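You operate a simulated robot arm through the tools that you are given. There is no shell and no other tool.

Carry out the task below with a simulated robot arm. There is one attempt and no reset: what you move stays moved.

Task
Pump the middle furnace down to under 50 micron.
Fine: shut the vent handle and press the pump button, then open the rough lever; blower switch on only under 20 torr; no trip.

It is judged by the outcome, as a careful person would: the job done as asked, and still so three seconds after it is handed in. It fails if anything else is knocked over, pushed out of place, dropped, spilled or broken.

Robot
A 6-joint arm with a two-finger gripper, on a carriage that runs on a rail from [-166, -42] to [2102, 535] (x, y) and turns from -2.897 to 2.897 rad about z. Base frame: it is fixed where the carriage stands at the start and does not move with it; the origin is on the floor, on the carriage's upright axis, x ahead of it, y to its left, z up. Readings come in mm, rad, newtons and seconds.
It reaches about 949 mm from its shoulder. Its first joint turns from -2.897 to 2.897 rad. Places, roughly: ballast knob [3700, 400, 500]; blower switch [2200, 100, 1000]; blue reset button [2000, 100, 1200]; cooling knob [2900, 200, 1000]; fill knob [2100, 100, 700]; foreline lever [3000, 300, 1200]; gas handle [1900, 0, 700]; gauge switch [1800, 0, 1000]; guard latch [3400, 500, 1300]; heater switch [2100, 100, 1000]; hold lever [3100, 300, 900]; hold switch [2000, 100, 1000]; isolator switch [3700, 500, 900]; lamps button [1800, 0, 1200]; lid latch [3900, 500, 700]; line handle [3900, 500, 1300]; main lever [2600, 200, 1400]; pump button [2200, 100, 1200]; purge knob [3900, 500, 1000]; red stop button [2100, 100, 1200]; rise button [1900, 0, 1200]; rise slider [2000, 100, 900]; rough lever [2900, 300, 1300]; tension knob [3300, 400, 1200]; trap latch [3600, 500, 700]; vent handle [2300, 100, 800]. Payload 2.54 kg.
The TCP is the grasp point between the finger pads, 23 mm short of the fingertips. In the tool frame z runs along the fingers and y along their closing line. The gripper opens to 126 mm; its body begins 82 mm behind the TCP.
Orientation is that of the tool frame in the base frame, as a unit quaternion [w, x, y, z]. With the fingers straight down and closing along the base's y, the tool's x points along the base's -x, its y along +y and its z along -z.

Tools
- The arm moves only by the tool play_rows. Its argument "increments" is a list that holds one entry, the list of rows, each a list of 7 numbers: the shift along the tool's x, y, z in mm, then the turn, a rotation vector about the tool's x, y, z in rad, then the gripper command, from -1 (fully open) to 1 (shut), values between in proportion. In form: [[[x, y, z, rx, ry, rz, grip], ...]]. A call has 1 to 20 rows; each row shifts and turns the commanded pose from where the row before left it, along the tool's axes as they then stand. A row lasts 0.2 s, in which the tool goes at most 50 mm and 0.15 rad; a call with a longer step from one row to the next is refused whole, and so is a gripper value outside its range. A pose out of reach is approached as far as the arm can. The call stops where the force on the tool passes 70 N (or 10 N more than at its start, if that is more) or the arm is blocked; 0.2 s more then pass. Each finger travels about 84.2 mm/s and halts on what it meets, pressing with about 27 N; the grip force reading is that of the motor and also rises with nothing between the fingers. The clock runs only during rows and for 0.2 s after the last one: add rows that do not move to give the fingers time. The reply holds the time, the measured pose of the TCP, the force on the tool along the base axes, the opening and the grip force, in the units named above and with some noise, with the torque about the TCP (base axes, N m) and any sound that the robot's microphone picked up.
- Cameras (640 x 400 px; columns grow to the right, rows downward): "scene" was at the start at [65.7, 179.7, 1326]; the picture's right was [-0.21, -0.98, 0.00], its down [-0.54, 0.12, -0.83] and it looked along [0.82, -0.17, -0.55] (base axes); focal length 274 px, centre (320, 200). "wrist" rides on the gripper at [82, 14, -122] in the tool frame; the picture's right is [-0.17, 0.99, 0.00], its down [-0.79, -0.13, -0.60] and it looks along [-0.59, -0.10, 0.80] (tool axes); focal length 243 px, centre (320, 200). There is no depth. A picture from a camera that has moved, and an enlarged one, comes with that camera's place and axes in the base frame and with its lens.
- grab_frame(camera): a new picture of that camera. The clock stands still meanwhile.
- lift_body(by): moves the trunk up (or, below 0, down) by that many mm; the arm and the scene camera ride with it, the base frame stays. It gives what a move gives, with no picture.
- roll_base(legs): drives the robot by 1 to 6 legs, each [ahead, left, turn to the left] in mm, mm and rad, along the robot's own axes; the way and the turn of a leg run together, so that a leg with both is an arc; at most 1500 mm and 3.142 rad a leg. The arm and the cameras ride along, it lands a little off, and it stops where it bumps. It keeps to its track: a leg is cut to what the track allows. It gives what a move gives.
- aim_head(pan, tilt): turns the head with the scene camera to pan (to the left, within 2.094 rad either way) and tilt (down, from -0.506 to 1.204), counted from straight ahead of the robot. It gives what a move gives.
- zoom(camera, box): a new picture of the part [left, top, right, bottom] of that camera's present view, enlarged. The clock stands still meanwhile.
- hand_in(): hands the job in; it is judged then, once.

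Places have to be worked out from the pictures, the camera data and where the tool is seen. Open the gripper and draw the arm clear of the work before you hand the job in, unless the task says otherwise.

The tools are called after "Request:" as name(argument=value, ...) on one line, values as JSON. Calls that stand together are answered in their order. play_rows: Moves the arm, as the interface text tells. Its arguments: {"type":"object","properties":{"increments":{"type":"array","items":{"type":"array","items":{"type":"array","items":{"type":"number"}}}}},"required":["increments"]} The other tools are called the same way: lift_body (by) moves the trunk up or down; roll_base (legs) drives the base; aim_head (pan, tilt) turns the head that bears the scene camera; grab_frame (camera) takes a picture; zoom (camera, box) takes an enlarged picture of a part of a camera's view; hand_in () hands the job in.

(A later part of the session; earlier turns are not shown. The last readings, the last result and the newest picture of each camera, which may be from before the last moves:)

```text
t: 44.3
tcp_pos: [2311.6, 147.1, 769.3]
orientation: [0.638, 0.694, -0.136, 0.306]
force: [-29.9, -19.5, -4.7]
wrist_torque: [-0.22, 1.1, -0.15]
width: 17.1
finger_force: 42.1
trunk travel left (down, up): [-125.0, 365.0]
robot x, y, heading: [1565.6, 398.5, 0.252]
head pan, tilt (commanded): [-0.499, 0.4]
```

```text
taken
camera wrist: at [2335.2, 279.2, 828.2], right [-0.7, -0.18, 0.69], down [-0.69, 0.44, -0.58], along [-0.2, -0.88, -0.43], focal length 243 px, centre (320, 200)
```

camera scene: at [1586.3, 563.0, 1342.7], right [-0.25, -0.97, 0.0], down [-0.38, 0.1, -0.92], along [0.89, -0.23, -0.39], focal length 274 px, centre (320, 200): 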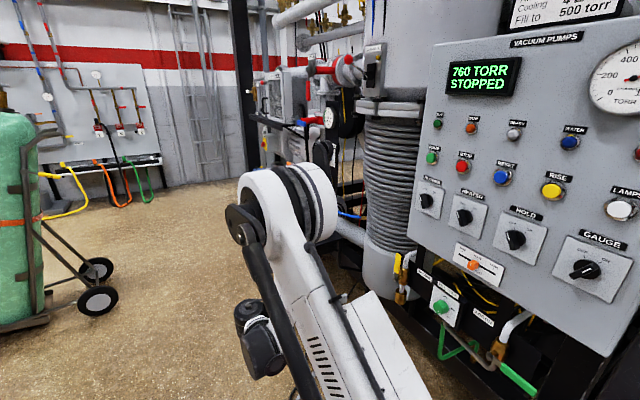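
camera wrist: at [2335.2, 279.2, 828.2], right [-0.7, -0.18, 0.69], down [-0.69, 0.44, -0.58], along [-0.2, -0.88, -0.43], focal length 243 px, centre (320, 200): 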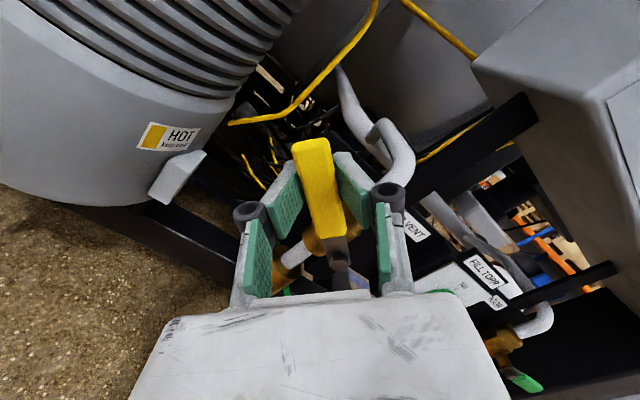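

About 0.92 rad done (fitted radius 73 mm, pivot z≈724). I continue with the radius corrected, another 0.6 rad.

Request:
play_rows(increments=[[[-0.8, -7.3, 0.2, 0, 0, -0.1, 1], [-0.8, -7.3, 0.2, 0, 0, -0.1, 1], [-0.6, -7.3, 0.2, 0, 0, -0.1, 1], [-0.5, -7.3, 0.2, 0, 0, -0.1, 1], [-0.4, -7.3, 0.2, 0, 0, -0.1, 1], [-0.4, -7.3, 0.2, 0, 0, -0.1, 1]]])

Request:
grab_frame(camera="wrist")

```text
t: 45.7
tcp_pos: [2325.5, 149.5, 730.1]
orientation: [0.704, 0.695, 0.048, 0.138]
force: [-15.7, -14.0, 31.5]
wrist_torque: [-0.48, 1.33, -0.62]
width: 18.8
finger_force: 44.6
out of reach, approached as far as the arm can: row 6
trunk travel left (down, up): [-125.0, 365.0]
robot x, y, heading: [1568.1, 399.0, 0.251]
head pan, tilt (commanded): [-0.499, 0.4]
```

```text
taken
camera wrist: at [2370.3, 288.3, 748.7], right [-0.28, -0.05, 0.96], down [-0.89, 0.37, -0.25], along [-0.35, -0.93, -0.15], focal length 243 px, centre (320, 200)
```

wrist: 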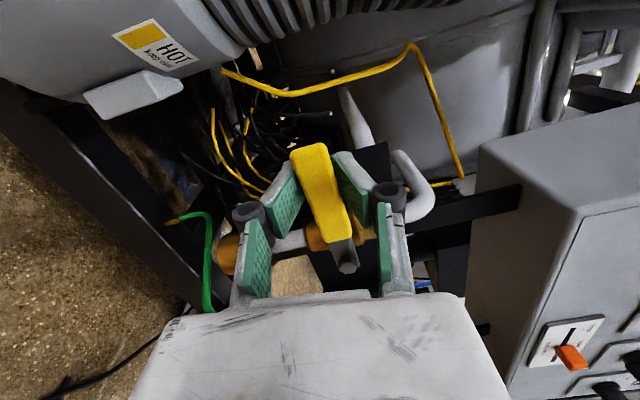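

The handle lies nearly horizontal to the left (≈1.49 rad), with the last row at the reach limit. I push a few mm more straight down without turning to find the stop.

Request:
play_rows(increments=[[[0, -3, 0, 0, 0, 0, 1], [0, -3, 0, 0, 0, 0, 1], [0, -3, 0, 0, 0, 0, 1]]])

```text
t: 46.2
tcp_pos: [2326.0, 149.6, 728.2]
orientation: [0.708, 0.692, 0.047, 0.134]
force: [-2.9, -1.6, 43.1]
wrist_torque: [-0.74, 1.43, -0.8]
width: 18.6
finger_force: 43.7
trunk travel left (down, up): [-125.0, 365.0]
robot x, y, heading: [1568.3, 397.0, 0.249]
head pan, tilt (commanded): [-0.499, 0.4]
stopped in row 2: the force on the tool passed its limit at 74 N (the readings are from after the stop); the commanded pose is now the measured one
```

74 N with almost no motion: the handle is at its stop. I relieve the strain, open the fingers and back straight out, then look.

Request:
play_rows(increments=[[[0, 1, 0, 0, 0, 0, 1], [0, 0, 0, 0, 0, 0, -0.3], [0, 0, 0, 0, 0, 0, -0.3], [0, 0, 0, 0, 0, 0, -0.3], [0, 0, -30, 0, 0, 0, -0.3], [0, 0, -40, 0, 0, 0, -0.3], [0, 0, -40, 0, 0, 0, -0.3], [0, 0, -40, 0, 0, 0, -0.3], [0, 0, 0, 0, 0, 0, -0.3]]])

Request:
grab_frame(camera="wrist")

Request:
grab_frame(camera="scene")

```text
t: 48.2
tcp_pos: [2290.1, 296.5, 720.7]
orientation: [0.706, 0.693, 0.044, 0.14]
force: [-0.4, 0.6, 1.0]
wrist_torque: [-0.02, -0.04, -0.01]
width: 81.7
finger_force: 0.1
trunk travel left (down, up): [-125.0, 365.0]
robot x, y, heading: [1569.2, 402.1, 0.252]
head pan, tilt (commanded): [-0.499, 0.4]
```

```text
taken
camera wrist: at [2335.0, 434.4, 740.5], right [-0.29, -0.04, 0.96], down [-0.89, 0.37, -0.25], along [-0.35, -0.93, -0.15], focal length 243 px, centre (320, 200)
```

wrist: 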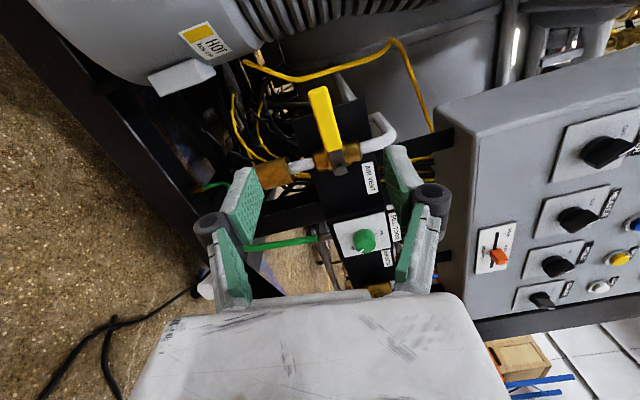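

```text
taken
camera scene: at [1587.0, 563.2, 1342.8], right [-0.24, -0.97, 0.0], down [-0.38, 0.1, -0.92], along [0.89, -0.23, -0.39], focal length 274 px, centre (320, 200)
```

scene: 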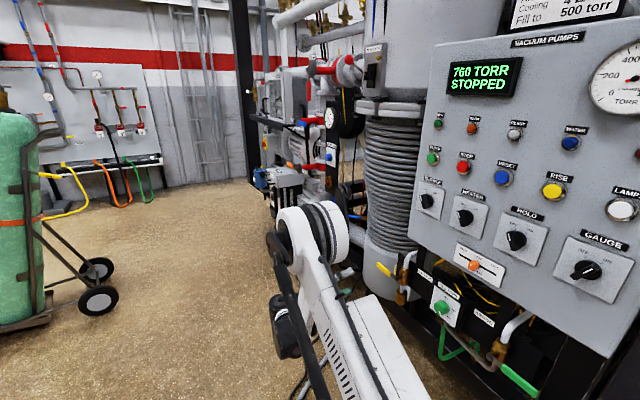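

I zoom on the vent handle from both cameras to check it is fully at right angles to its pipe.

Request:
zoom(camera="scene", box=[350, 220, 450, 320])

Request:
zoom(camera="wrist", box=[240, 60, 440, 220])

```text
4.00 times, centred on (400, 270) of scene
camera zoom: at [1587.0, 563.2, 1342.8], right [-0.24, -0.97, 0.0], down [-0.38, 0.1, -0.92], along [0.89, -0.23, -0.39], focal length 1095 px, centre (0, -80)
```

zoom: 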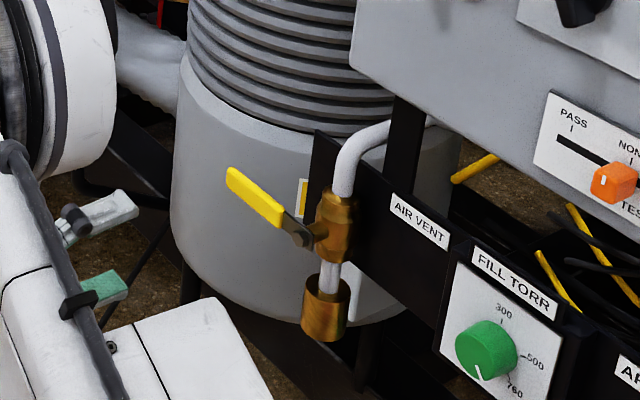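

```text
2.50 times, centred on (340, 140) of wrist
camera zoom: at [2335.0, 434.4, 740.5], right [-0.29, -0.04, 0.96], down [-0.89, 0.37, -0.25], along [-0.35, -0.93, -0.15], focal length 606 px, centre (270, 350)
```

zoom: 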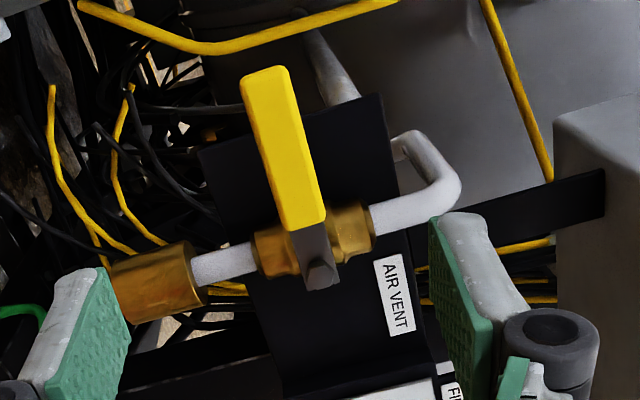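

The vent handle is now horizontal, square across its pipe (end z≈729, pivot z≈727): shut. Next I roll the tool back upright, close the fingers and move in front of the pump button (≈(2197,104,1167)).

Request:
play_rows(increments=[[[0, 0, -10, 0, 0, 0.1438, -0.3], [0, 0, -10, 0, 0, 0.1438, -0.3], [0, 0, -10, 0, 0, 0.1438, -0.3], [0, 0, -10, 0, 0, 0.1438, -0.3], [0, 0, -10, 0, 0, 0.1438, -0.3], [0, 0, -10, 0, 0, 0.1438, -0.3], [0, 0, -10, 0, 0, 0.1438, -0.3], [0, 0, -10, 0, 0, 0.1438, -0.3], [0, 0, 0, 0, 0, 0.1438, 0], [0, 0, 0, 0, 0, 0.1438, 1], [44.6, 13.8, 0, -0.01, -0.036, 0, 1], [44.6, 13.8, 0, 0, 0, 0, 1], [44.6, 13.8, 0, 0, 0, 0, 1], [44.6, 13.8, 0, 0, 0, 0, 1], [44.6, 13.8, 0, 0, 0, 0, 1], [44.6, 13.8, 0, 0, 0, 0, 1], [44.6, 13.8, 0, 0, 0, 0, 1], [44.6, 13.8, 0, 0, 0, 0, 1], [44.6, 13.8, 0, 0, 0, 0, 1], [44.6, 13.8, 0, 0, 0, 0, 1]]])

Request:
grab_frame(camera="wrist")

Request:
grab_frame(camera="scene")

```text
t: 52.4
tcp_pos: [2141.1, 337.9, 1164.6]
orientation: [0.437, 0.561, -0.431, 0.555]
force: [0.4, 0.2, -0.1]
wrist_torque: [-0.02, 0.01, -0.06]
width: 0.0
finger_force: 26.3
trunk travel left (down, up): [-125.0, 365.0]
robot x, y, heading: [1568.3, 403.1, 0.251]
head pan, tilt (commanded): [-0.499, 0.4]
```

```text
taken
camera wrist: at [2097.8, 452.3, 1246.8], right [-0.96, -0.24, -0.15], down [-0.03, 0.61, -0.79], along [0.29, -0.75, -0.59], focal length 243 px, centre (320, 200)
```

wrist: 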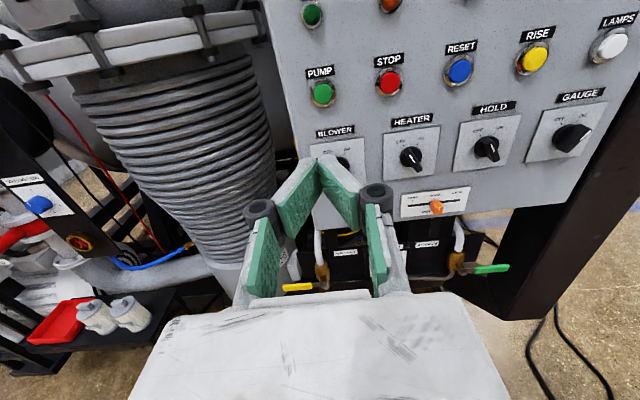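

```text
taken
camera scene: at [1587.5, 563.4, 1342.7], right [-0.24, -0.97, 0.0], down [-0.38, 0.1, -0.92], along [0.89, -0.23, -0.39], focal length 274 px, centre (320, 200)
```

scene: 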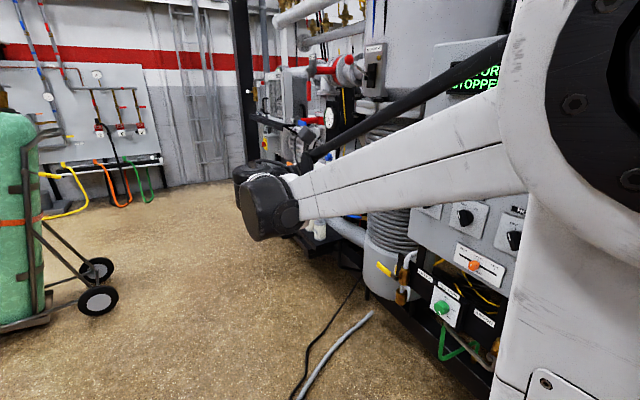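

Pump button refined to (2196.5,104,1164). I approach with closed fingertips, first to ~17 mm short of the button.

Request:
play_rows(increments=[[[0, 4, 45, 0, 0, 0, 1], [0, 0, 45, 0, 0, 0, 1], [0, 0, 45, 0, 0, 0, 1], [0, 0, 45, 0, 0, 0, 1], [0, 0, 20, 0, 0, 0, 1], [0, 0, 0, 0, 0, 0, 1]]])

Request:
grab_frame(camera="wrist")

```text
t: 53.8
tcp_pos: [2186.4, 145.5, 1166.1]
orientation: [0.438, 0.561, -0.431, 0.554]
force: [0.1, 0.0, -0.6]
wrist_torque: [0.0, -0.02, 0.03]
width: 0.0
finger_force: 26.8
trunk travel left (down, up): [-125.0, 365.0]
robot x, y, heading: [1568.0, 397.2, 0.25]
head pan, tilt (commanded): [-0.499, 0.4]
```

```text
taken
camera wrist: at [2142.5, 259.3, 1246.8], right [-0.96, -0.24, -0.15], down [-0.03, 0.61, -0.79], along [0.29, -0.75, -0.59], focal length 243 px, centre (320, 200)
```

wrist: 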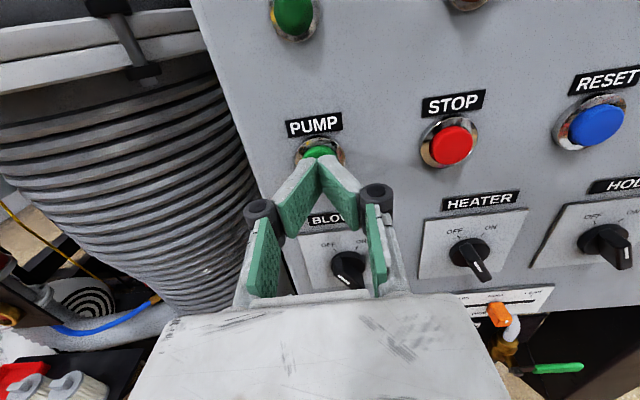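

The tip lines up with the green PUMP button (≈17 mm ahead). I press slowly and watch for force and sound.

Request:
play_rows(increments=[[[0, 0, 8, 0, 0, 0, 1], [0, 0, 5, 0, 0, 0, 1], [0, 0, 3, 0, 0, 0, 1], [0, 0, 3, 0, 0, 0, 1], [0, 0, 2, 0, 0, 0, 1], [0, 0, 2, 0, 0, 0, 1]]])

```text
t: 55.2
tcp_pos: [2191.2, 128.4, 1166.5]
orientation: [0.437, 0.561, -0.429, 0.556]
force: [-25.7, 55.1, -16.5]
wrist_torque: [0.37, 0.11, -0.31]
width: 5.9
finger_force: 28.5
trunk travel left (down, up): [-125.0, 365.0]
robot x, y, heading: [1567.6, 398.7, 0.26]
head pan, tilt (commanded): [-0.499, 0.4]
heard: click
```

A click was heard with ~60 N: the button is pressed. I back off and read the display.

Request:
play_rows(increments=[[[0, 0, -20, 0, 0, 0, 1], [0, 0, -45, 0, 0, 0, 1], [0, 0, -45, 0, 0, 0, 1], [0, 0, -45, 0, 0, 0, 1], [0, 0, -45, 0, 0, 0, 1]]])

Request:
grab_frame(camera="scene")

Request:
grab_frame(camera="wrist")

```text
t: 56.4
tcp_pos: [2142.3, 315.4, 1167.8]
orientation: [0.437, 0.562, -0.431, 0.555]
force: [1.0, 0.0, -0.5]
wrist_torque: [-0.03, -0.03, 0.0]
width: 0.0
finger_force: 28.4
trunk travel left (down, up): [-125.0, 365.0]
robot x, y, heading: [1567.6, 400.1, 0.25]
head pan, tilt (commanded): [-0.499, 0.4]
```

```text
taken
camera scene: at [1587.2, 562.7, 1342.9], right [-0.24, -0.97, 0.0], down [-0.38, 0.1, -0.92], along [0.89, -0.23, -0.39], focal length 274 px, centre (320, 200)
```

scene: 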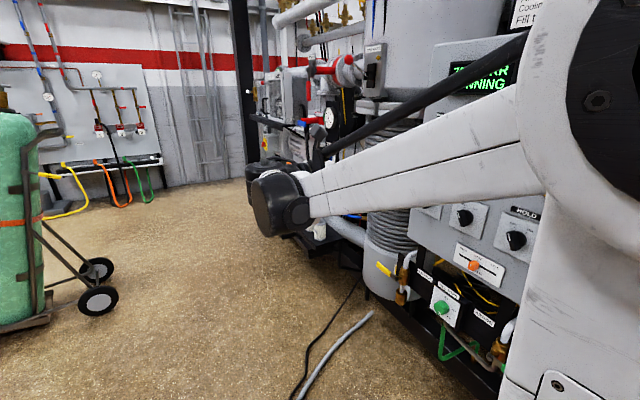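

```text
taken
camera wrist: at [2099.3, 429.8, 1250.3], right [-0.96, -0.24, -0.15], down [-0.03, 0.61, -0.79], along [0.29, -0.75, -0.59], focal length 243 px, centre (320, 200)
```

wrist: 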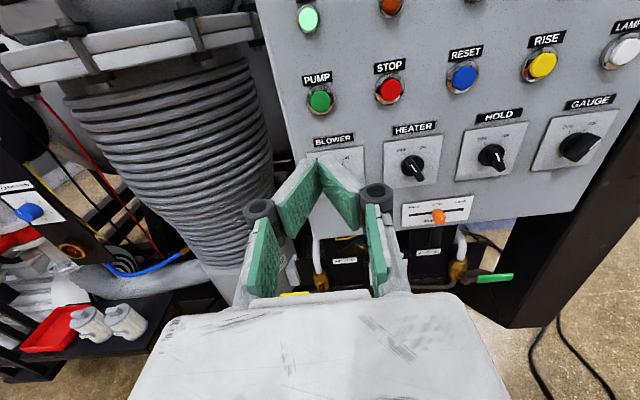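

Display now says RUNNING and the RUN lamp is lit. Next the rough lever, further along: I draw the arm back from the panel and drive 300 mm ahead, then look.

Request:
play_rows(increments=[[[0, 0, -45, 0, 0, 0, 1], [0, 0, -45, 0, 0, 0, 1], [0, 0, -45, 0, 0, 0, 1], [0, 0, -45, 0, 0, 0, 1]]])

Request:
roll_base(legs=[[300, 0, 0]])

Request:
aim_head(pan=-0.4, tilt=0.15)

Request:
grab_frame(camera="scene")

Request:
grab_frame(camera="wrist")

```text
t: 57.4
tcp_pos: [2096.9, 489.8, 1165.5]
orientation: [0.438, 0.561, -0.432, 0.554]
force: [0.5, -2.1, 0.4]
wrist_torque: [-0.01, 0.01, 0.0]
width: 0.2
finger_force: 28.4
trunk travel left (down, up): [-125.0, 365.0]
robot x, y, heading: [1568.6, 399.0, 0.252]
head pan, tilt (commanded): [-0.499, 0.4]
```

```text
t: 59.4
tcp_pos: [2379.7, 561.2, 1166.8]
orientation: [0.438, 0.561, -0.431, 0.554]
force: [-0.3, -0.1, -0.4]
wrist_torque: [-0.01, -0.01, 0.05]
width: 0.0
finger_force: 28.1
trunk travel left (down, up): [-125.0, 365.0]
robot x, y, heading: [1851.1, 469.0, 0.245]
head pan, tilt (commanded): [-0.499, 0.4]
```

```text
t: 60.2
tcp_pos: [2379.5, 562.0, 1166.3]
orientation: [0.437, 0.561, -0.431, 0.555]
force: [-0.8, -0.2, 0.5]
wrist_torque: [-0.01, -0.01, 0.01]
width: 0.0
finger_force: 28.4
trunk travel left (down, up): [-125.0, 365.0]
robot x, y, heading: [1849.8, 471.3, 0.254]
head pan, tilt (commanded): [-0.4, 0.15]
```

```text
taken
camera scene: at [1870.8, 644.0, 1366.0], right [-0.15, -0.99, 0.0], down [-0.15, 0.02, -0.99], along [0.98, -0.15, -0.15], focal length 274 px, centre (320, 200)
```

scene: 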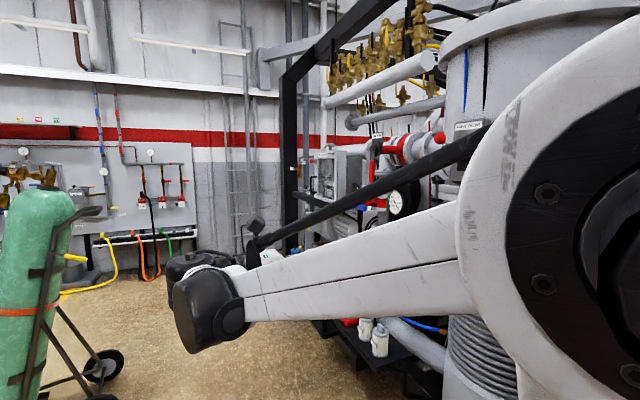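

```text
taken
camera wrist: at [2336.5, 676.2, 1247.8], right [-0.96, -0.24, -0.15], down [-0.03, 0.61, -0.79], along [0.29, -0.75, -0.59], focal length 243 px, centre (320, 200)
```

wrist: 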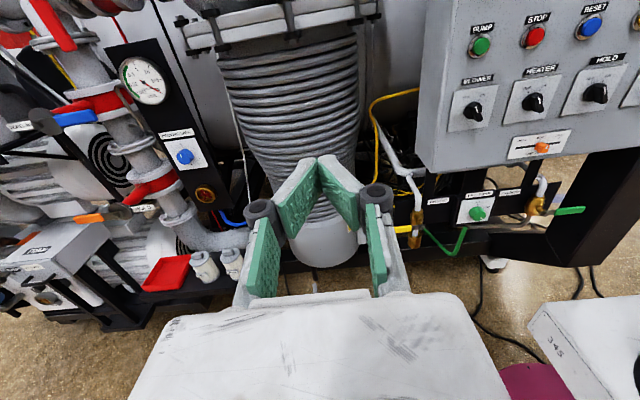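

The way ahead is clear at arm height. I drive the remaining ~250 mm to the end of the rail and look at the valves with both cameras.

Request:
roll_base(legs=[[250, 0, 0]])

Request:
grab_frame(camera="wrist")

Request:
grab_frame(camera="scene")

```text
t: 62.0
tcp_pos: [2616.0, 621.4, 1166.1]
orientation: [0.437, 0.561, -0.432, 0.555]
force: [0.2, -0.4, 0.4]
wrist_torque: [-0.01, 0.0, 0.01]
width: 0.0
finger_force: 28.2
trunk travel left (down, up): [-125.0, 365.0]
robot x, y, heading: [2085.9, 535.3, 0.253]
head pan, tilt (commanded): [-0.4, 0.15]
```

```text
taken
camera wrist: at [2572.9, 735.3, 1247.8], right [-0.96, -0.24, -0.15], down [-0.03, 0.61, -0.79], along [0.28, -0.75, -0.59], focal length 243 px, centre (320, 200)
```

wrist: 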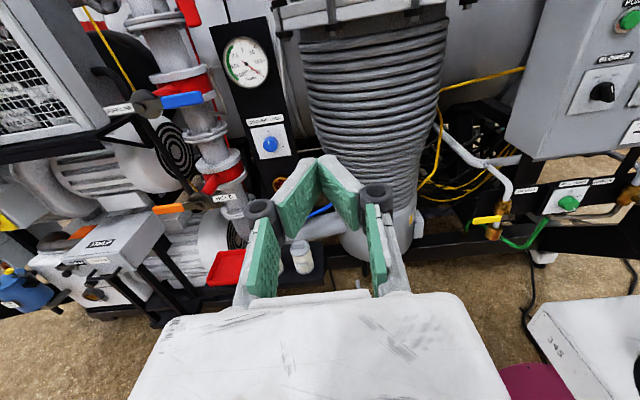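

```text
taken
camera scene: at [2107.1, 704.0, 1366.0], right [-0.15, -0.99, 0.0], down [-0.15, 0.02, -0.99], along [0.98, -0.15, -0.15], focal length 274 px, centre (320, 200)
```

scene: 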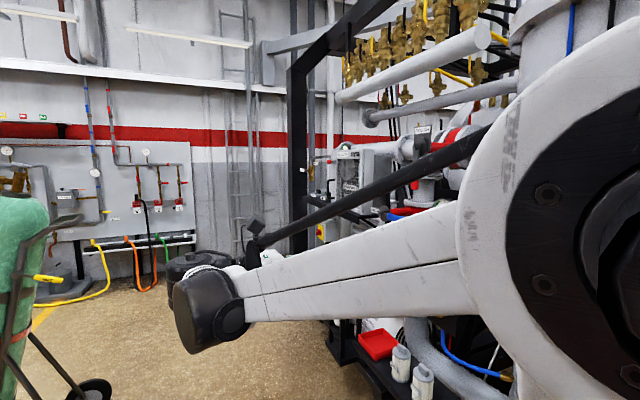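

The blue-handled (foreline) and orange-handled (hold) valves are visible; the red rough handle is just above the view. I raise the tool 250 mm and go 130 mm further along to see it.

Request:
play_rows(increments=[[[42, -22, 0, 0, 0, 0, 0], [42, -22, 0, 0, 0, 0, -0.5], [42, -22, 0, 0, 0, 0, -0.5], [42, -22, 0, 0, 0, 0, -0.5], [42, -22, 0, 0, 0, 0, -0.5], [42, -22, 0, 0, 0, 0, -0.5]]])

Request:
grab_frame(camera="wrist")

Request:
grab_frame(camera="scene")

```text
t: 63.4
tcp_pos: [2748.8, 651.7, 1416.6]
orientation: [0.438, 0.561, -0.432, 0.554]
force: [0.1, -0.3, 0.3]
wrist_torque: [0.0, 0.01, 0.03]
width: 94.3
finger_force: 0.0
trunk travel left (down, up): [-125.0, 365.0]
robot x, y, heading: [2085.5, 531.6, 0.254]
head pan, tilt (commanded): [-0.4, 0.15]
```

```text
taken
camera wrist: at [2705.5, 767.1, 1498.5], right [-0.96, -0.24, -0.15], down [-0.03, 0.61, -0.79], along [0.28, -0.75, -0.59], focal length 243 px, centre (320, 200)
```

wrist: 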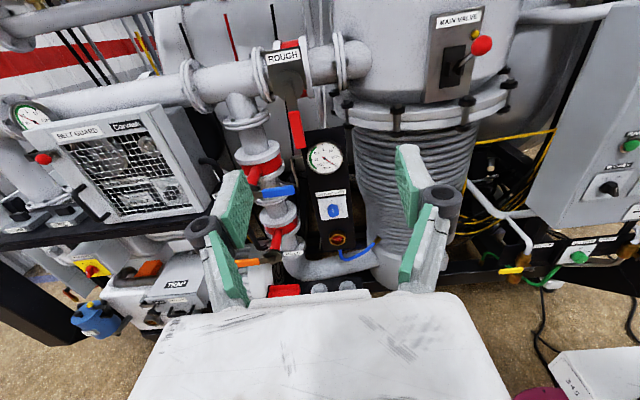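

```text
taken
camera scene: at [2107.0, 704.0, 1366.0], right [-0.15, -0.99, 0.0], down [-0.15, 0.02, -0.99], along [0.98, -0.15, -0.15], focal length 274 px, centre (320, 200)
```

scene: 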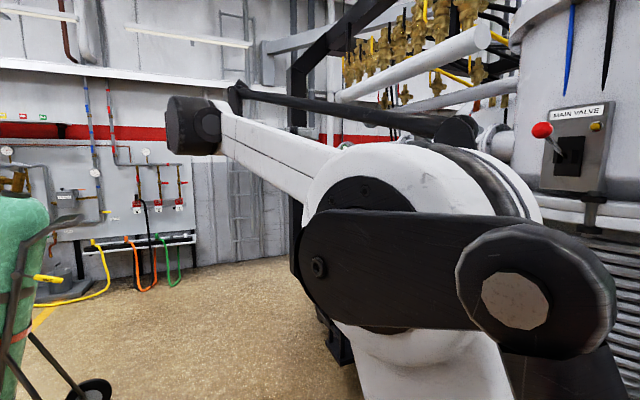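

The ROUGH valve sits on the horizontal pipe; its red handle hangs down, across the pipe (shut). I zoom in to see its build.

Request:
zoom(camera="wrist", box=[180, 10, 380, 180])

Request:
zoom(camera="wrist", box=[220, 140, 360, 290])

```text
2.35 times, centred on (280, 95) of wrist
camera zoom: at [2705.5, 767.1, 1498.5], right [-0.96, -0.24, -0.15], down [-0.03, 0.61, -0.79], along [0.28, -0.75, -0.59], focal length 571 px, centre (414, 447)
```

zoom: 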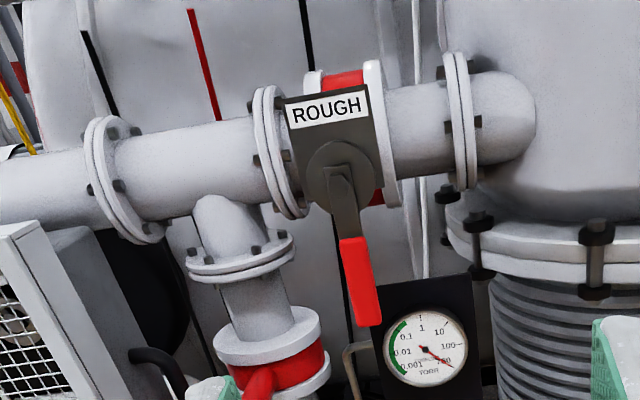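

```text
2.67 times, centred on (290, 215) of wrist
camera zoom: at [2705.5, 767.1, 1498.5], right [-0.96, -0.24, -0.15], down [-0.03, 0.61, -0.79], along [0.28, -0.75, -0.59], focal length 647 px, centre (400, 160)
```

zoom: 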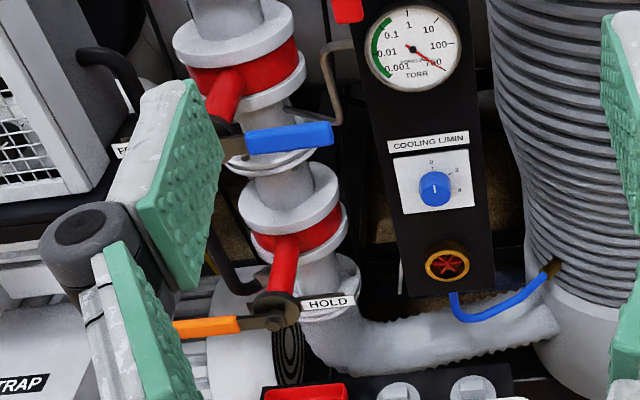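

Rough handle: pivot ≈ z 1405, hanging end ≈ (2916,286,1275), about 440 mm right of the rail. That's ~745 mm ahead of the carriage, so I lift the trunk 300 mm to save reach, with the tool drawn clear.

Request:
lift_body(by=300)

Request:
play_rows(increments=[[[-45, 0, 0, 0, 0, 0, -0.5], [-45, 0, 0, 0, 0, 0, -0.5], [-45, 0, 0, 0, 0, 0, -0.5], [-45, 0, 0, 0, 0, 0, -0.5], [-45, 0, 0, 0, 0, 0, -0.5], [-45, 0, 0, 0, 0, 0, -0.5], [-45, 0, 0, 0, 0, 0, -0.5], [-45, 0, 0, 0, 0, 0, -0.5], [0, -40, 0, 0, 0, 0, -0.5], [0, -40, 0, 0, 0, 0, -0.5]]])

Request:
grab_frame(camera="wrist")

Request:
grab_frame(camera="scene")

```text
t: 66.4
tcp_pos: [2749.5, 652.6, 1716.1]
orientation: [0.438, 0.561, -0.432, 0.554]
force: [0.3, 0.7, 0.6]
wrist_torque: [0.01, 0.01, -0.01]
width: 94.6
finger_force: 0.0
trunk travel left (down, up): [-425.0, 65.0]
robot x, y, heading: [2087.0, 531.1, 0.247]
head pan, tilt (commanded): [-0.4, 0.15]
```

```text
t: 68.6
tcp_pos: [2821.7, 673.3, 1355.4]
orientation: [0.437, 0.561, -0.431, 0.555]
force: [0.2, -0.5, 0.3]
wrist_torque: [-0.01, 0.0, -0.02]
width: 94.6
finger_force: 0.1
trunk travel left (down, up): [-425.0, 65.0]
robot x, y, heading: [2086.1, 531.8, 0.248]
head pan, tilt (commanded): [-0.4, 0.15]
```

```text
taken
camera wrist: at [2778.6, 787.0, 1436.2], right [-0.96, -0.24, -0.15], down [-0.03, 0.61, -0.79], along [0.28, -0.75, -0.59], focal length 243 px, centre (320, 200)
```

wrist: 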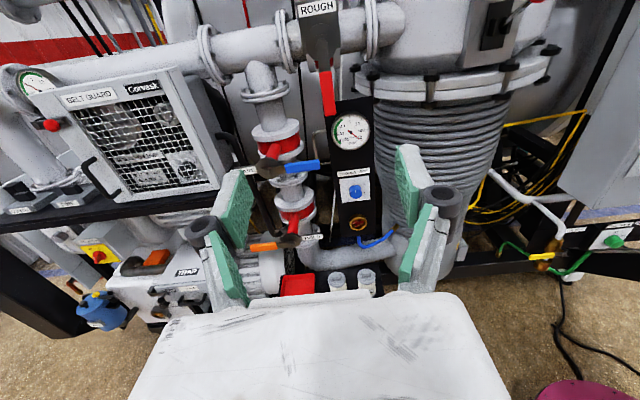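

```text
taken
camera scene: at [2107.9, 704.2, 1666.0], right [-0.15, -0.99, 0.0], down [-0.15, 0.02, -0.99], along [0.98, -0.15, -0.15], focal length 274 px, centre (320, 200)
```

scene: 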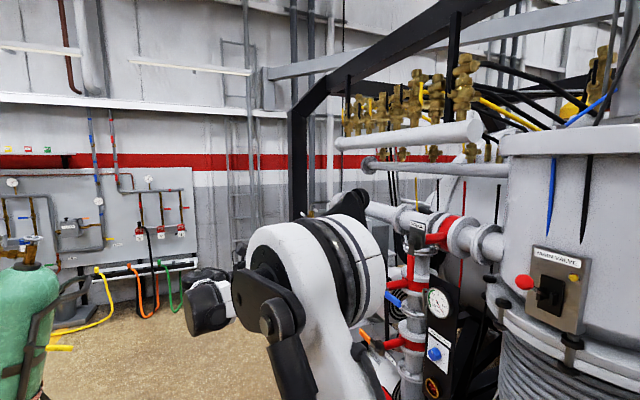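

I zoom on the rough handle again for a second fix.

Request:
zoom(camera="wrist", box=[240, 0, 400, 130])

Request:
zoom(camera="scene", box=[340, 170, 560, 340])

```text
3.08 times, centred on (320, 65) of wrist
camera zoom: at [2778.6, 787.0, 1436.2], right [-0.96, -0.24, -0.15], down [-0.03, 0.61, -0.79], along [0.28, -0.75, -0.59], focal length 746 px, centre (320, 615)
```

zoom: 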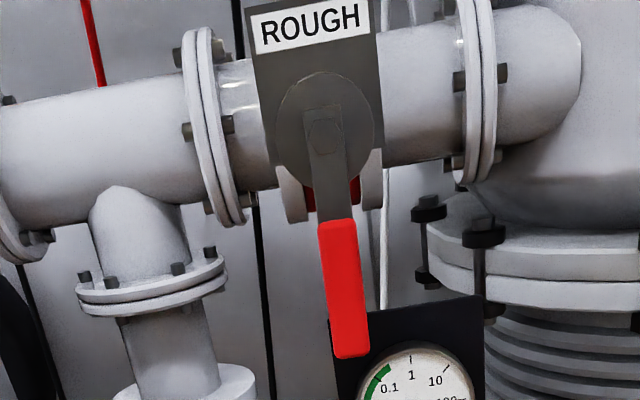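

```text
2.35 times, centred on (450, 255) of scene
camera zoom: at [2107.9, 704.2, 1666.0], right [-0.15, -0.99, 0.0], down [-0.15, 0.02, -0.99], along [0.98, -0.15, -0.15], focal length 644 px, centre (14, 71)
```

zoom: 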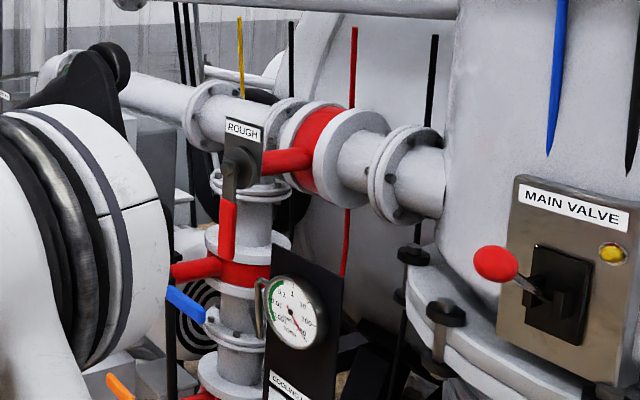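

The rough handle hangs at s≈2891 from pivot z≈1400 to end z≈1275, l≈-427; gauge plate is ~60 mm behind it. I line up at z≈1305 and advance to about 40 mm short.

Request:
play_rows(increments=[[[-25, 4.5, 0, 0, 0, 0, -0.4], [-25, 4.5, 0, 0, 0, 0, -0.4], [0, 0, 45, 0, 0, 0, -0.4], [0, 0, 45, 0, 0, 0, -0.4], [0, 0, 45, 0, 0, 0, -0.4], [0, 0, 45, 0, 0, 0, -0.4], [0, 0, 45, 0, 0, 0, -0.4], [0, 0, 45, 0, 0, 0, -0.4], [0, 0, 45, 0, 0, 0, -0.4], [0, 0, 27, 0, 0, 0, -0.4], [0, 0, 0, 0, 0, 0, -0.4]]])

Request:
grab_frame(camera="wrist")

Request:
grab_frame(camera="scene")

```text
t: 71.0
tcp_pos: [2896.5, 338.6, 1304.9]
orientation: [0.437, 0.561, -0.432, 0.555]
force: [0.1, -0.1, 1.2]
wrist_torque: [0.03, -0.04, -0.01]
width: 88.2
finger_force: 0.1
trunk travel left (down, up): [-425.0, 65.0]
robot x, y, heading: [2088.0, 531.2, 0.245]
head pan, tilt (commanded): [-0.4, 0.15]
```

```text
taken
camera wrist: at [2853.5, 452.6, 1386.6], right [-0.96, -0.24, -0.15], down [-0.03, 0.61, -0.79], along [0.28, -0.75, -0.59], focal length 243 px, centre (320, 200)
```

wrist: 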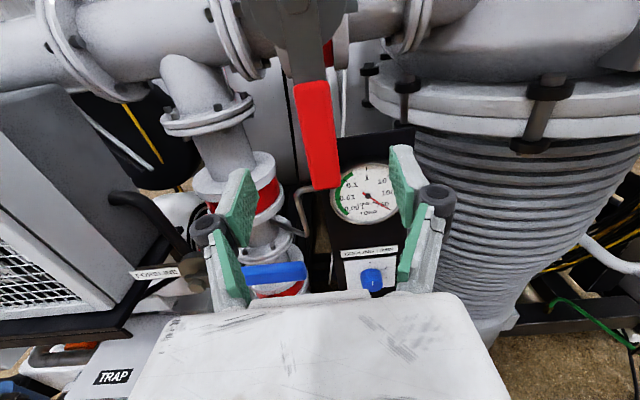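

```text
taken
camera scene: at [2107.3, 703.8, 1666.1], right [-0.15, -0.99, 0.0], down [-0.15, 0.02, -0.99], along [0.98, -0.15, -0.15], focal length 274 px, centre (320, 200)
```

scene: 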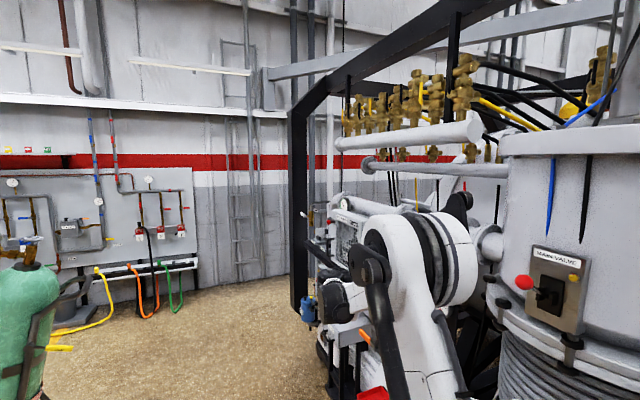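

The handle is centred between the fingers (s≈2889). I advance 39 mm and close on the red sleeve near its lower end.

Request:
play_rows(increments=[[[0, 1, 20, 0, 0, 0, -0.4], [0, 0, 19, 0, 0, 0, -0.4], [0, 0, 0, 0, 0, 0, 0.2], [0, 0, 0, 0, 0, 0, 1], [0, 0, 0, 0, 0, 0, 1], [0, 0, 0, 0, 0, 0, 1], [0, 0, 0, 0, 0, 0, 1]]])

Request:
grab_frame(camera="wrist")

```text
t: 72.6
tcp_pos: [2904.7, 299.8, 1304.4]
orientation: [0.438, 0.561, -0.432, 0.554]
force: [-2.8, -1.6, -3.4]
wrist_torque: [-0.02, -0.42, -0.09]
width: 25.9
finger_force: 45.0
trunk travel left (down, up): [-425.0, 65.0]
robot x, y, heading: [2081.6, 530.4, 0.254]
head pan, tilt (commanded): [-0.4, 0.15]
```

```text
taken
camera wrist: at [2861.3, 414.4, 1385.7], right [-0.96, -0.24, -0.15], down [-0.03, 0.61, -0.79], along [0.28, -0.75, -0.59], focal length 243 px, centre (320, 200)
```

wrist: 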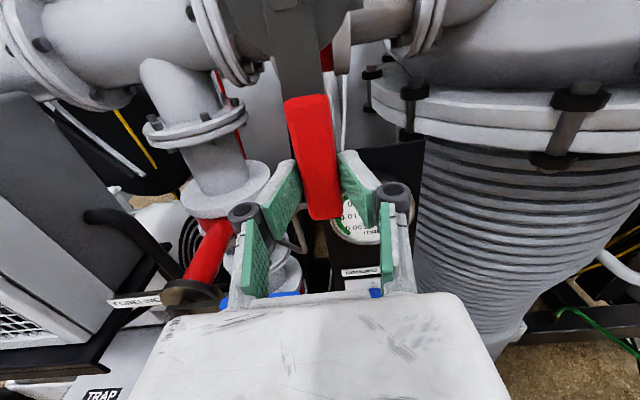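

Firm grip (26 mm wide, force balanced). I try turning the lower end to the right first (counter-clockwise about the pivot, r≈96 mm), small steps.

Request:
play_rows(increments=[[[0.1, 4.8, 0, 0, 0, -0.05, 1], [0.1, 4.8, 0, 0, 0, -0.05, 1], [0.1, 4.8, 0, 0, 0, -0.05, 1]]])

```text
t: 73.4
tcp_pos: [2890.9, 296.4, 1304.5]
orientation: [0.479, 0.592, -0.389, 0.519]
force: [-8.2, -0.1, -13.5]
wrist_torque: [0.01, -0.75, -0.12]
width: 25.8
finger_force: 44.6
trunk travel left (down, up): [-425.0, 65.0]
robot x, y, heading: [2085.6, 530.3, 0.247]
head pan, tilt (commanded): [-0.4, 0.15]
```

It moves to the right freely (≈14 mm so far, low force). I continue counter-clockwise.

Request:
play_rows(increments=[[[0.3, 9.6, 0, 0, 0, -0.1, 1], [0.3, 9.6, 0, 0, 0, -0.1, 1], [0.4, 9.6, 0, 0, 0, -0.1, 1], [0.4, 9.6, 0, 0, 0, -0.1, 1], [0.4, 9.6, 0, 0, 0, -0.1, 1], [0.4, 9.6, 0, 0, 0, -0.1, 1]]])

Request:
grab_frame(camera="wrist")

```text
t: 74.8
tcp_pos: [2839.6, 283.7, 1329.5]
orientation: [0.611, 0.68, -0.196, 0.355]
force: [-5.6, -0.3, -6.1]
wrist_torque: [0.69, 0.1, -0.41]
width: 25.8
finger_force: 45.1
trunk travel left (down, up): [-425.0, 65.0]
robot x, y, heading: [2085.5, 531.1, 0.247]
head pan, tilt (commanded): [-0.4, 0.15]
```

```text
taken
camera wrist: at [2855.1, 412.8, 1399.0], right [-0.8, -0.2, 0.56], down [-0.58, 0.47, -0.66], along [-0.13, -0.86, -0.49], focal length 243 px, centre (320, 200)
```

wrist: 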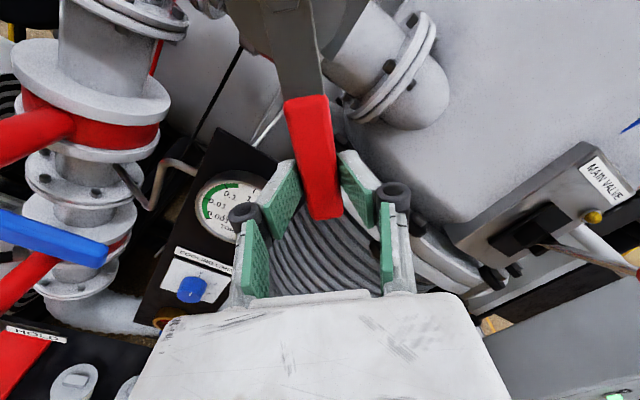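

About 0.72–0.76 rad done; fitted radius 102 mm, pivot z≈1406. I continue and keep an eye on the main valve's lever to the right.

Request:
play_rows(increments=[[[0.5, 10.1, 0, 0, 0, -0.1, 1], [0.5, 10.1, 0, 0, 0, -0.1, 1], [0.5, 10.1, 0, 0, 0, -0.1, 1], [0.5, 10.1, 0, 0, 0, -0.1, 1], [0.5, 10.1, 0, 0, 0, -0.1, 1]]])

Request:
grab_frame(camera="wrist")

Request:
grab_frame(camera="scene")

```text
t: 76.0
tcp_pos: [2815.2, 278.4, 1371.6]
orientation: [0.679, 0.708, -0.021, 0.192]
force: [-0.7, -0.5, -11.7]
wrist_torque: [0.04, 0.94, 0.19]
width: 25.6
finger_force: 45.5
trunk travel left (down, up): [-425.0, 65.0]
robot x, y, heading: [2082.9, 533.6, 0.25]
head pan, tilt (commanded): [-0.4, 0.15]
```

```text
taken
camera wrist: at [2857.0, 413.1, 1409.6], right [-0.44, -0.11, 0.89], down [-0.84, 0.41, -0.36], along [-0.32, -0.91, -0.27], focal length 243 px, centre (320, 200)
```

wrist: 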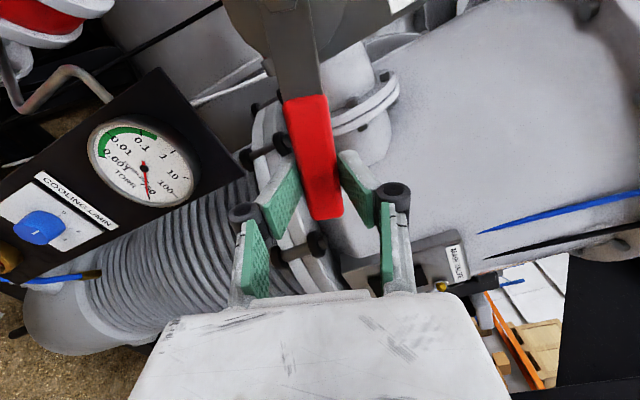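

```text
taken
camera scene: at [2108.1, 703.7, 1666.0], right [-0.15, -0.99, 0.0], down [-0.15, 0.02, -0.99], along [0.98, -0.15, -0.15], focal length 274 px, centre (320, 200)
```

scene: 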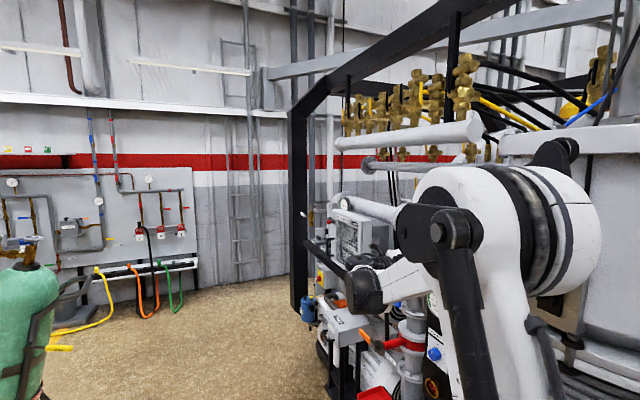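

Handle at ≈1.21–1.27 rad. The elbow passes above and clear of the main valve box. I finish the last ~0.33 rad in smaller steps.

Request:
play_rows(increments=[[[0.5, 9.9, 0, 0, 0, -0.1, 1], [0.5, 9.9, 0, 0, 0, -0.1, 1], [0.3, 7, 0, 0, 0, -0.07, 1], [0.1, 4, 0, 0, 0, -0.03, 1]]])

Request:
grab_frame(camera="wrist")

Request:
grab_frame(camera="scene")

```text
t: 77.0
tcp_pos: [2811.2, 276.3, 1399.8]
orientation: [0.705, 0.696, 0.045, 0.131]
force: [-16.1, 15.4, -53.1]
wrist_torque: [0.91, 1.83, 0.75]
width: 28.9
finger_force: 44.9
out of reach, approached as far as the arm can: row 3
trunk travel left (down, up): [-425.0, 65.0]
robot x, y, heading: [2082.2, 530.5, 0.249]
head pan, tilt (commanded): [-0.4, 0.15]
```

```text
taken
camera wrist: at [2857.3, 414.1, 1419.5], right [-0.28, -0.04, 0.96], down [-0.89, 0.38, -0.24], along [-0.36, -0.92, -0.15], focal length 243 px, centre (320, 200)
```

wrist: 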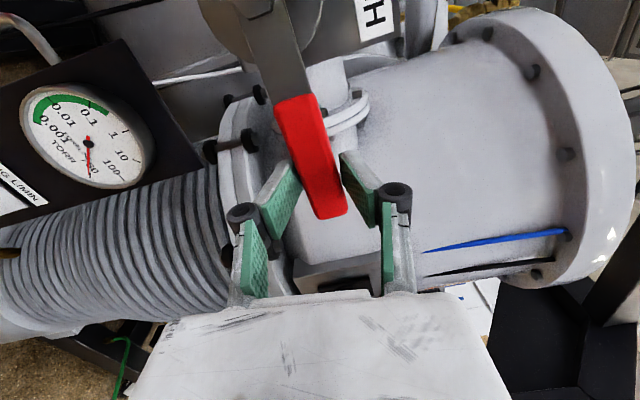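

```text
taken
camera scene: at [2109.1, 704.6, 1665.4], right [-0.15, -0.99, 0.0], down [-0.15, 0.02, -0.99], along [0.98, -0.15, -0.15], focal length 274 px, centre (320, 200)
```

scene: 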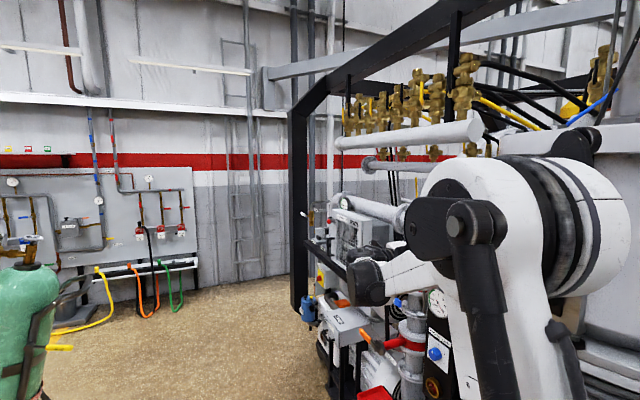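

The handle is nearly level and force has risen to ~55 N, suggesting the stop. One more tiny push to confirm.

Request:
play_rows(increments=[[[0, 3, 0, 0, 0, 0, 1], [0, 2, 0, 0, 0, 0, 1]]])

```text
t: 77.4
tcp_pos: [2811.8, 277.2, 1400.3]
orientation: [0.702, 0.698, 0.043, 0.132]
force: [2.4, 3.3, -27.1]
wrist_torque: [0.26, 1.44, 0.22]
width: 28.7
finger_force: 45.3
trunk travel left (down, up): [-425.0, 65.0]
robot x, y, heading: [2086.3, 531.3, 0.253]
head pan, tilt (commanded): [-0.4, 0.15]
stopped in row 1: the force on the tool passed its limit at 74 N (the readings are from after the stop); the commanded pose is now the measured one
```

The stop is confirmed (74 N, no motion): rough lever is fully over. I open the fingers a little and draw straight back, then check the display and lever.

Request:
play_rows(increments=[[[0, 0, 0, 0, 0, 0, 0.2], [0, 0, 0, 0, 0, 0, 0.2], [0, 0, 0, 0, 0, 0, 0.2], [0, 0, -20, 0, 0, 0, 0.2], [0, 0, -40, 0, 0, 0, 0.2], [0, 0, -45, 0, 0, 0, 0.2], [0, 0, -45, 0, 0, 0, 0.2], [0, 0, -45, 0, 0, 0, 0.2]]])

Request:
grab_frame(camera="wrist")

Request:
aim_head(pan=-1.3, tilt=0.5)

Request:
grab_frame(camera="scene")

```text
t: 79.2
tcp_pos: [2760.6, 465.5, 1397.4]
orientation: [0.704, 0.696, 0.039, 0.136]
force: [0.0, 0.3, 0.2]
wrist_torque: [-0.01, -0.01, -0.01]
width: 50.4
finger_force: 0.1
trunk travel left (down, up): [-425.0, 65.0]
robot x, y, heading: [2085.2, 529.4, 0.251]
head pan, tilt (commanded): [-0.4, 0.15]
```

```text
taken
camera wrist: at [2807.0, 602.6, 1417.2], right [-0.29, -0.05, 0.96], down [-0.89, 0.39, -0.25], along [-0.36, -0.92, -0.15], focal length 243 px, centre (320, 200)
```

wrist: 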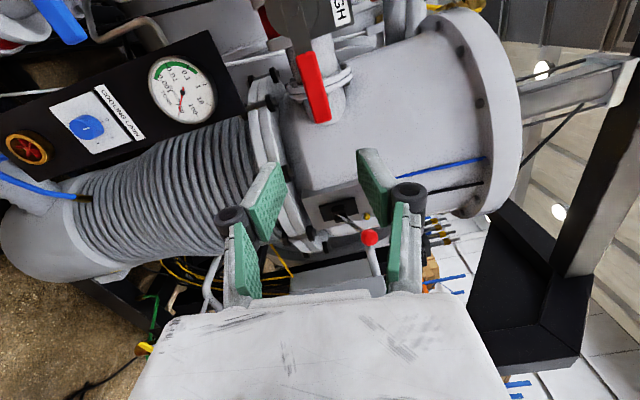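

```text
t: 80.4
tcp_pos: [2761.0, 463.2, 1395.8]
orientation: [0.704, 0.696, 0.04, 0.136]
force: [0.2, 0.0, -0.1]
wrist_torque: [0.03, 0.01, 0.0]
width: 50.2
finger_force: 0.1
trunk travel left (down, up): [-425.0, 65.0]
robot x, y, heading: [2085.8, 530.6, 0.249]
head pan, tilt (commanded): [-1.3, 0.499]
```

```text
taken
camera scene: at [2060.6, 639.0, 1633.7], right [-0.87, -0.5, 0.0], down [-0.24, 0.41, -0.88], along [0.44, -0.76, -0.48], focal length 274 px, centre (320, 200)
```

scene: 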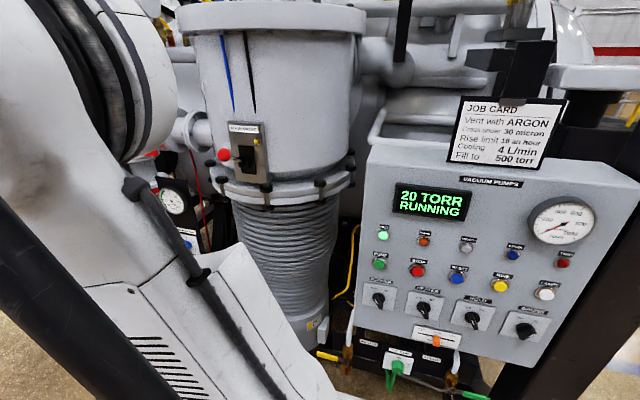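

Display: 20 TORR, RUNNING, rough lever level and falling pressure. Now I retract and roll the tool upright, then drive back towards the blower switch.

Request:
play_rows(increments=[[[0, 0, -21, 0, 0, 0.145, 0.2], [0, 0, -21, 0, 0, 0.145, 0.2], [0, 0, -21, 0, 0, 0.145, 0.2], [0, 0, -21, 0, 0, 0.145, 0.2], [0, 0, -21, 0, 0, 0.145, 0.2], [0, 0, -21, 0, 0, 0.145, 0.2], [0, 0, -21, 0, 0, 0.145, 0.2], [0, 0, -21, 0, 0, 0.145, 0.2], [0, 0, -21, 0, 0, 0.145, 0.2], [0, 0, -21, 0, 0, 0.145, 0.2], [0, 30, 0, 0, 0, 0, 0.2], [0, 40, 0, 0, 0, 0, 0.2]]])

Request:
zoom(camera="scene", box=[340, 80, 640, 380])

Request:
grab_frame(camera="wrist")

```text
t: 83.0
tcp_pos: [2640.9, 650.9, 1390.3]
orientation: [0.44, 0.549, -0.431, 0.565]
force: [0.7, 0.4, 0.2]
wrist_torque: [0.01, 0.02, 0.03]
width: 50.6
finger_force: 0.2
trunk travel left (down, up): [-425.0, 65.0]
robot x, y, heading: [2085.7, 529.2, 0.254]
head pan, tilt (commanded): [-1.3, 0.499]
```

```text
1.33 times, centred on (490, 230) of scene
camera zoom: at [2059.9, 638.3, 1633.7], right [-0.87, -0.5, 0.0], down [-0.24, 0.42, -0.88], along [0.44, -0.76, -0.48], focal length 365 px, centre (93, 160)
```

zoom: 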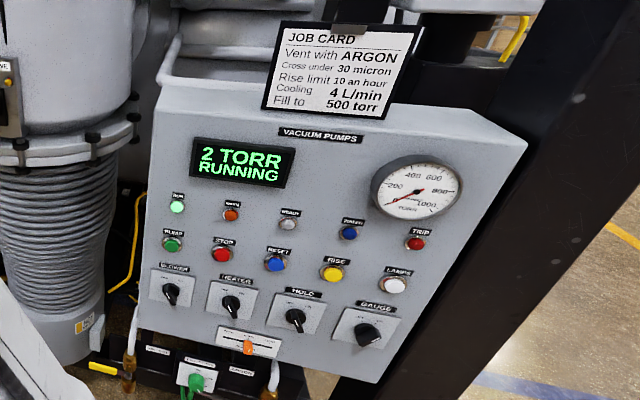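

```text
taken
camera wrist: at [2595.3, 767.8, 1469.4], right [-0.95, -0.25, -0.17], down [-0.01, 0.59, -0.81], along [0.3, -0.77, -0.57], focal length 243 px, centre (320, 200)
```

wrist: 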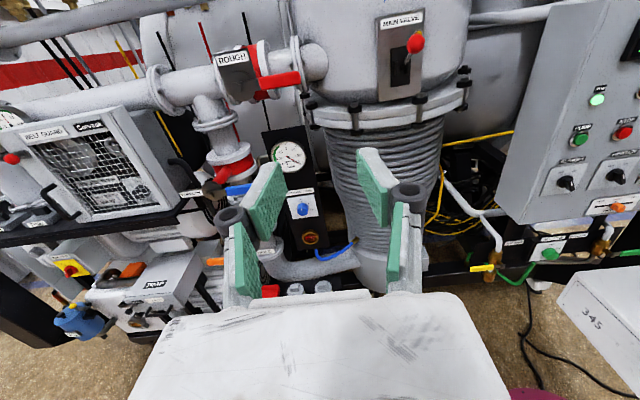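

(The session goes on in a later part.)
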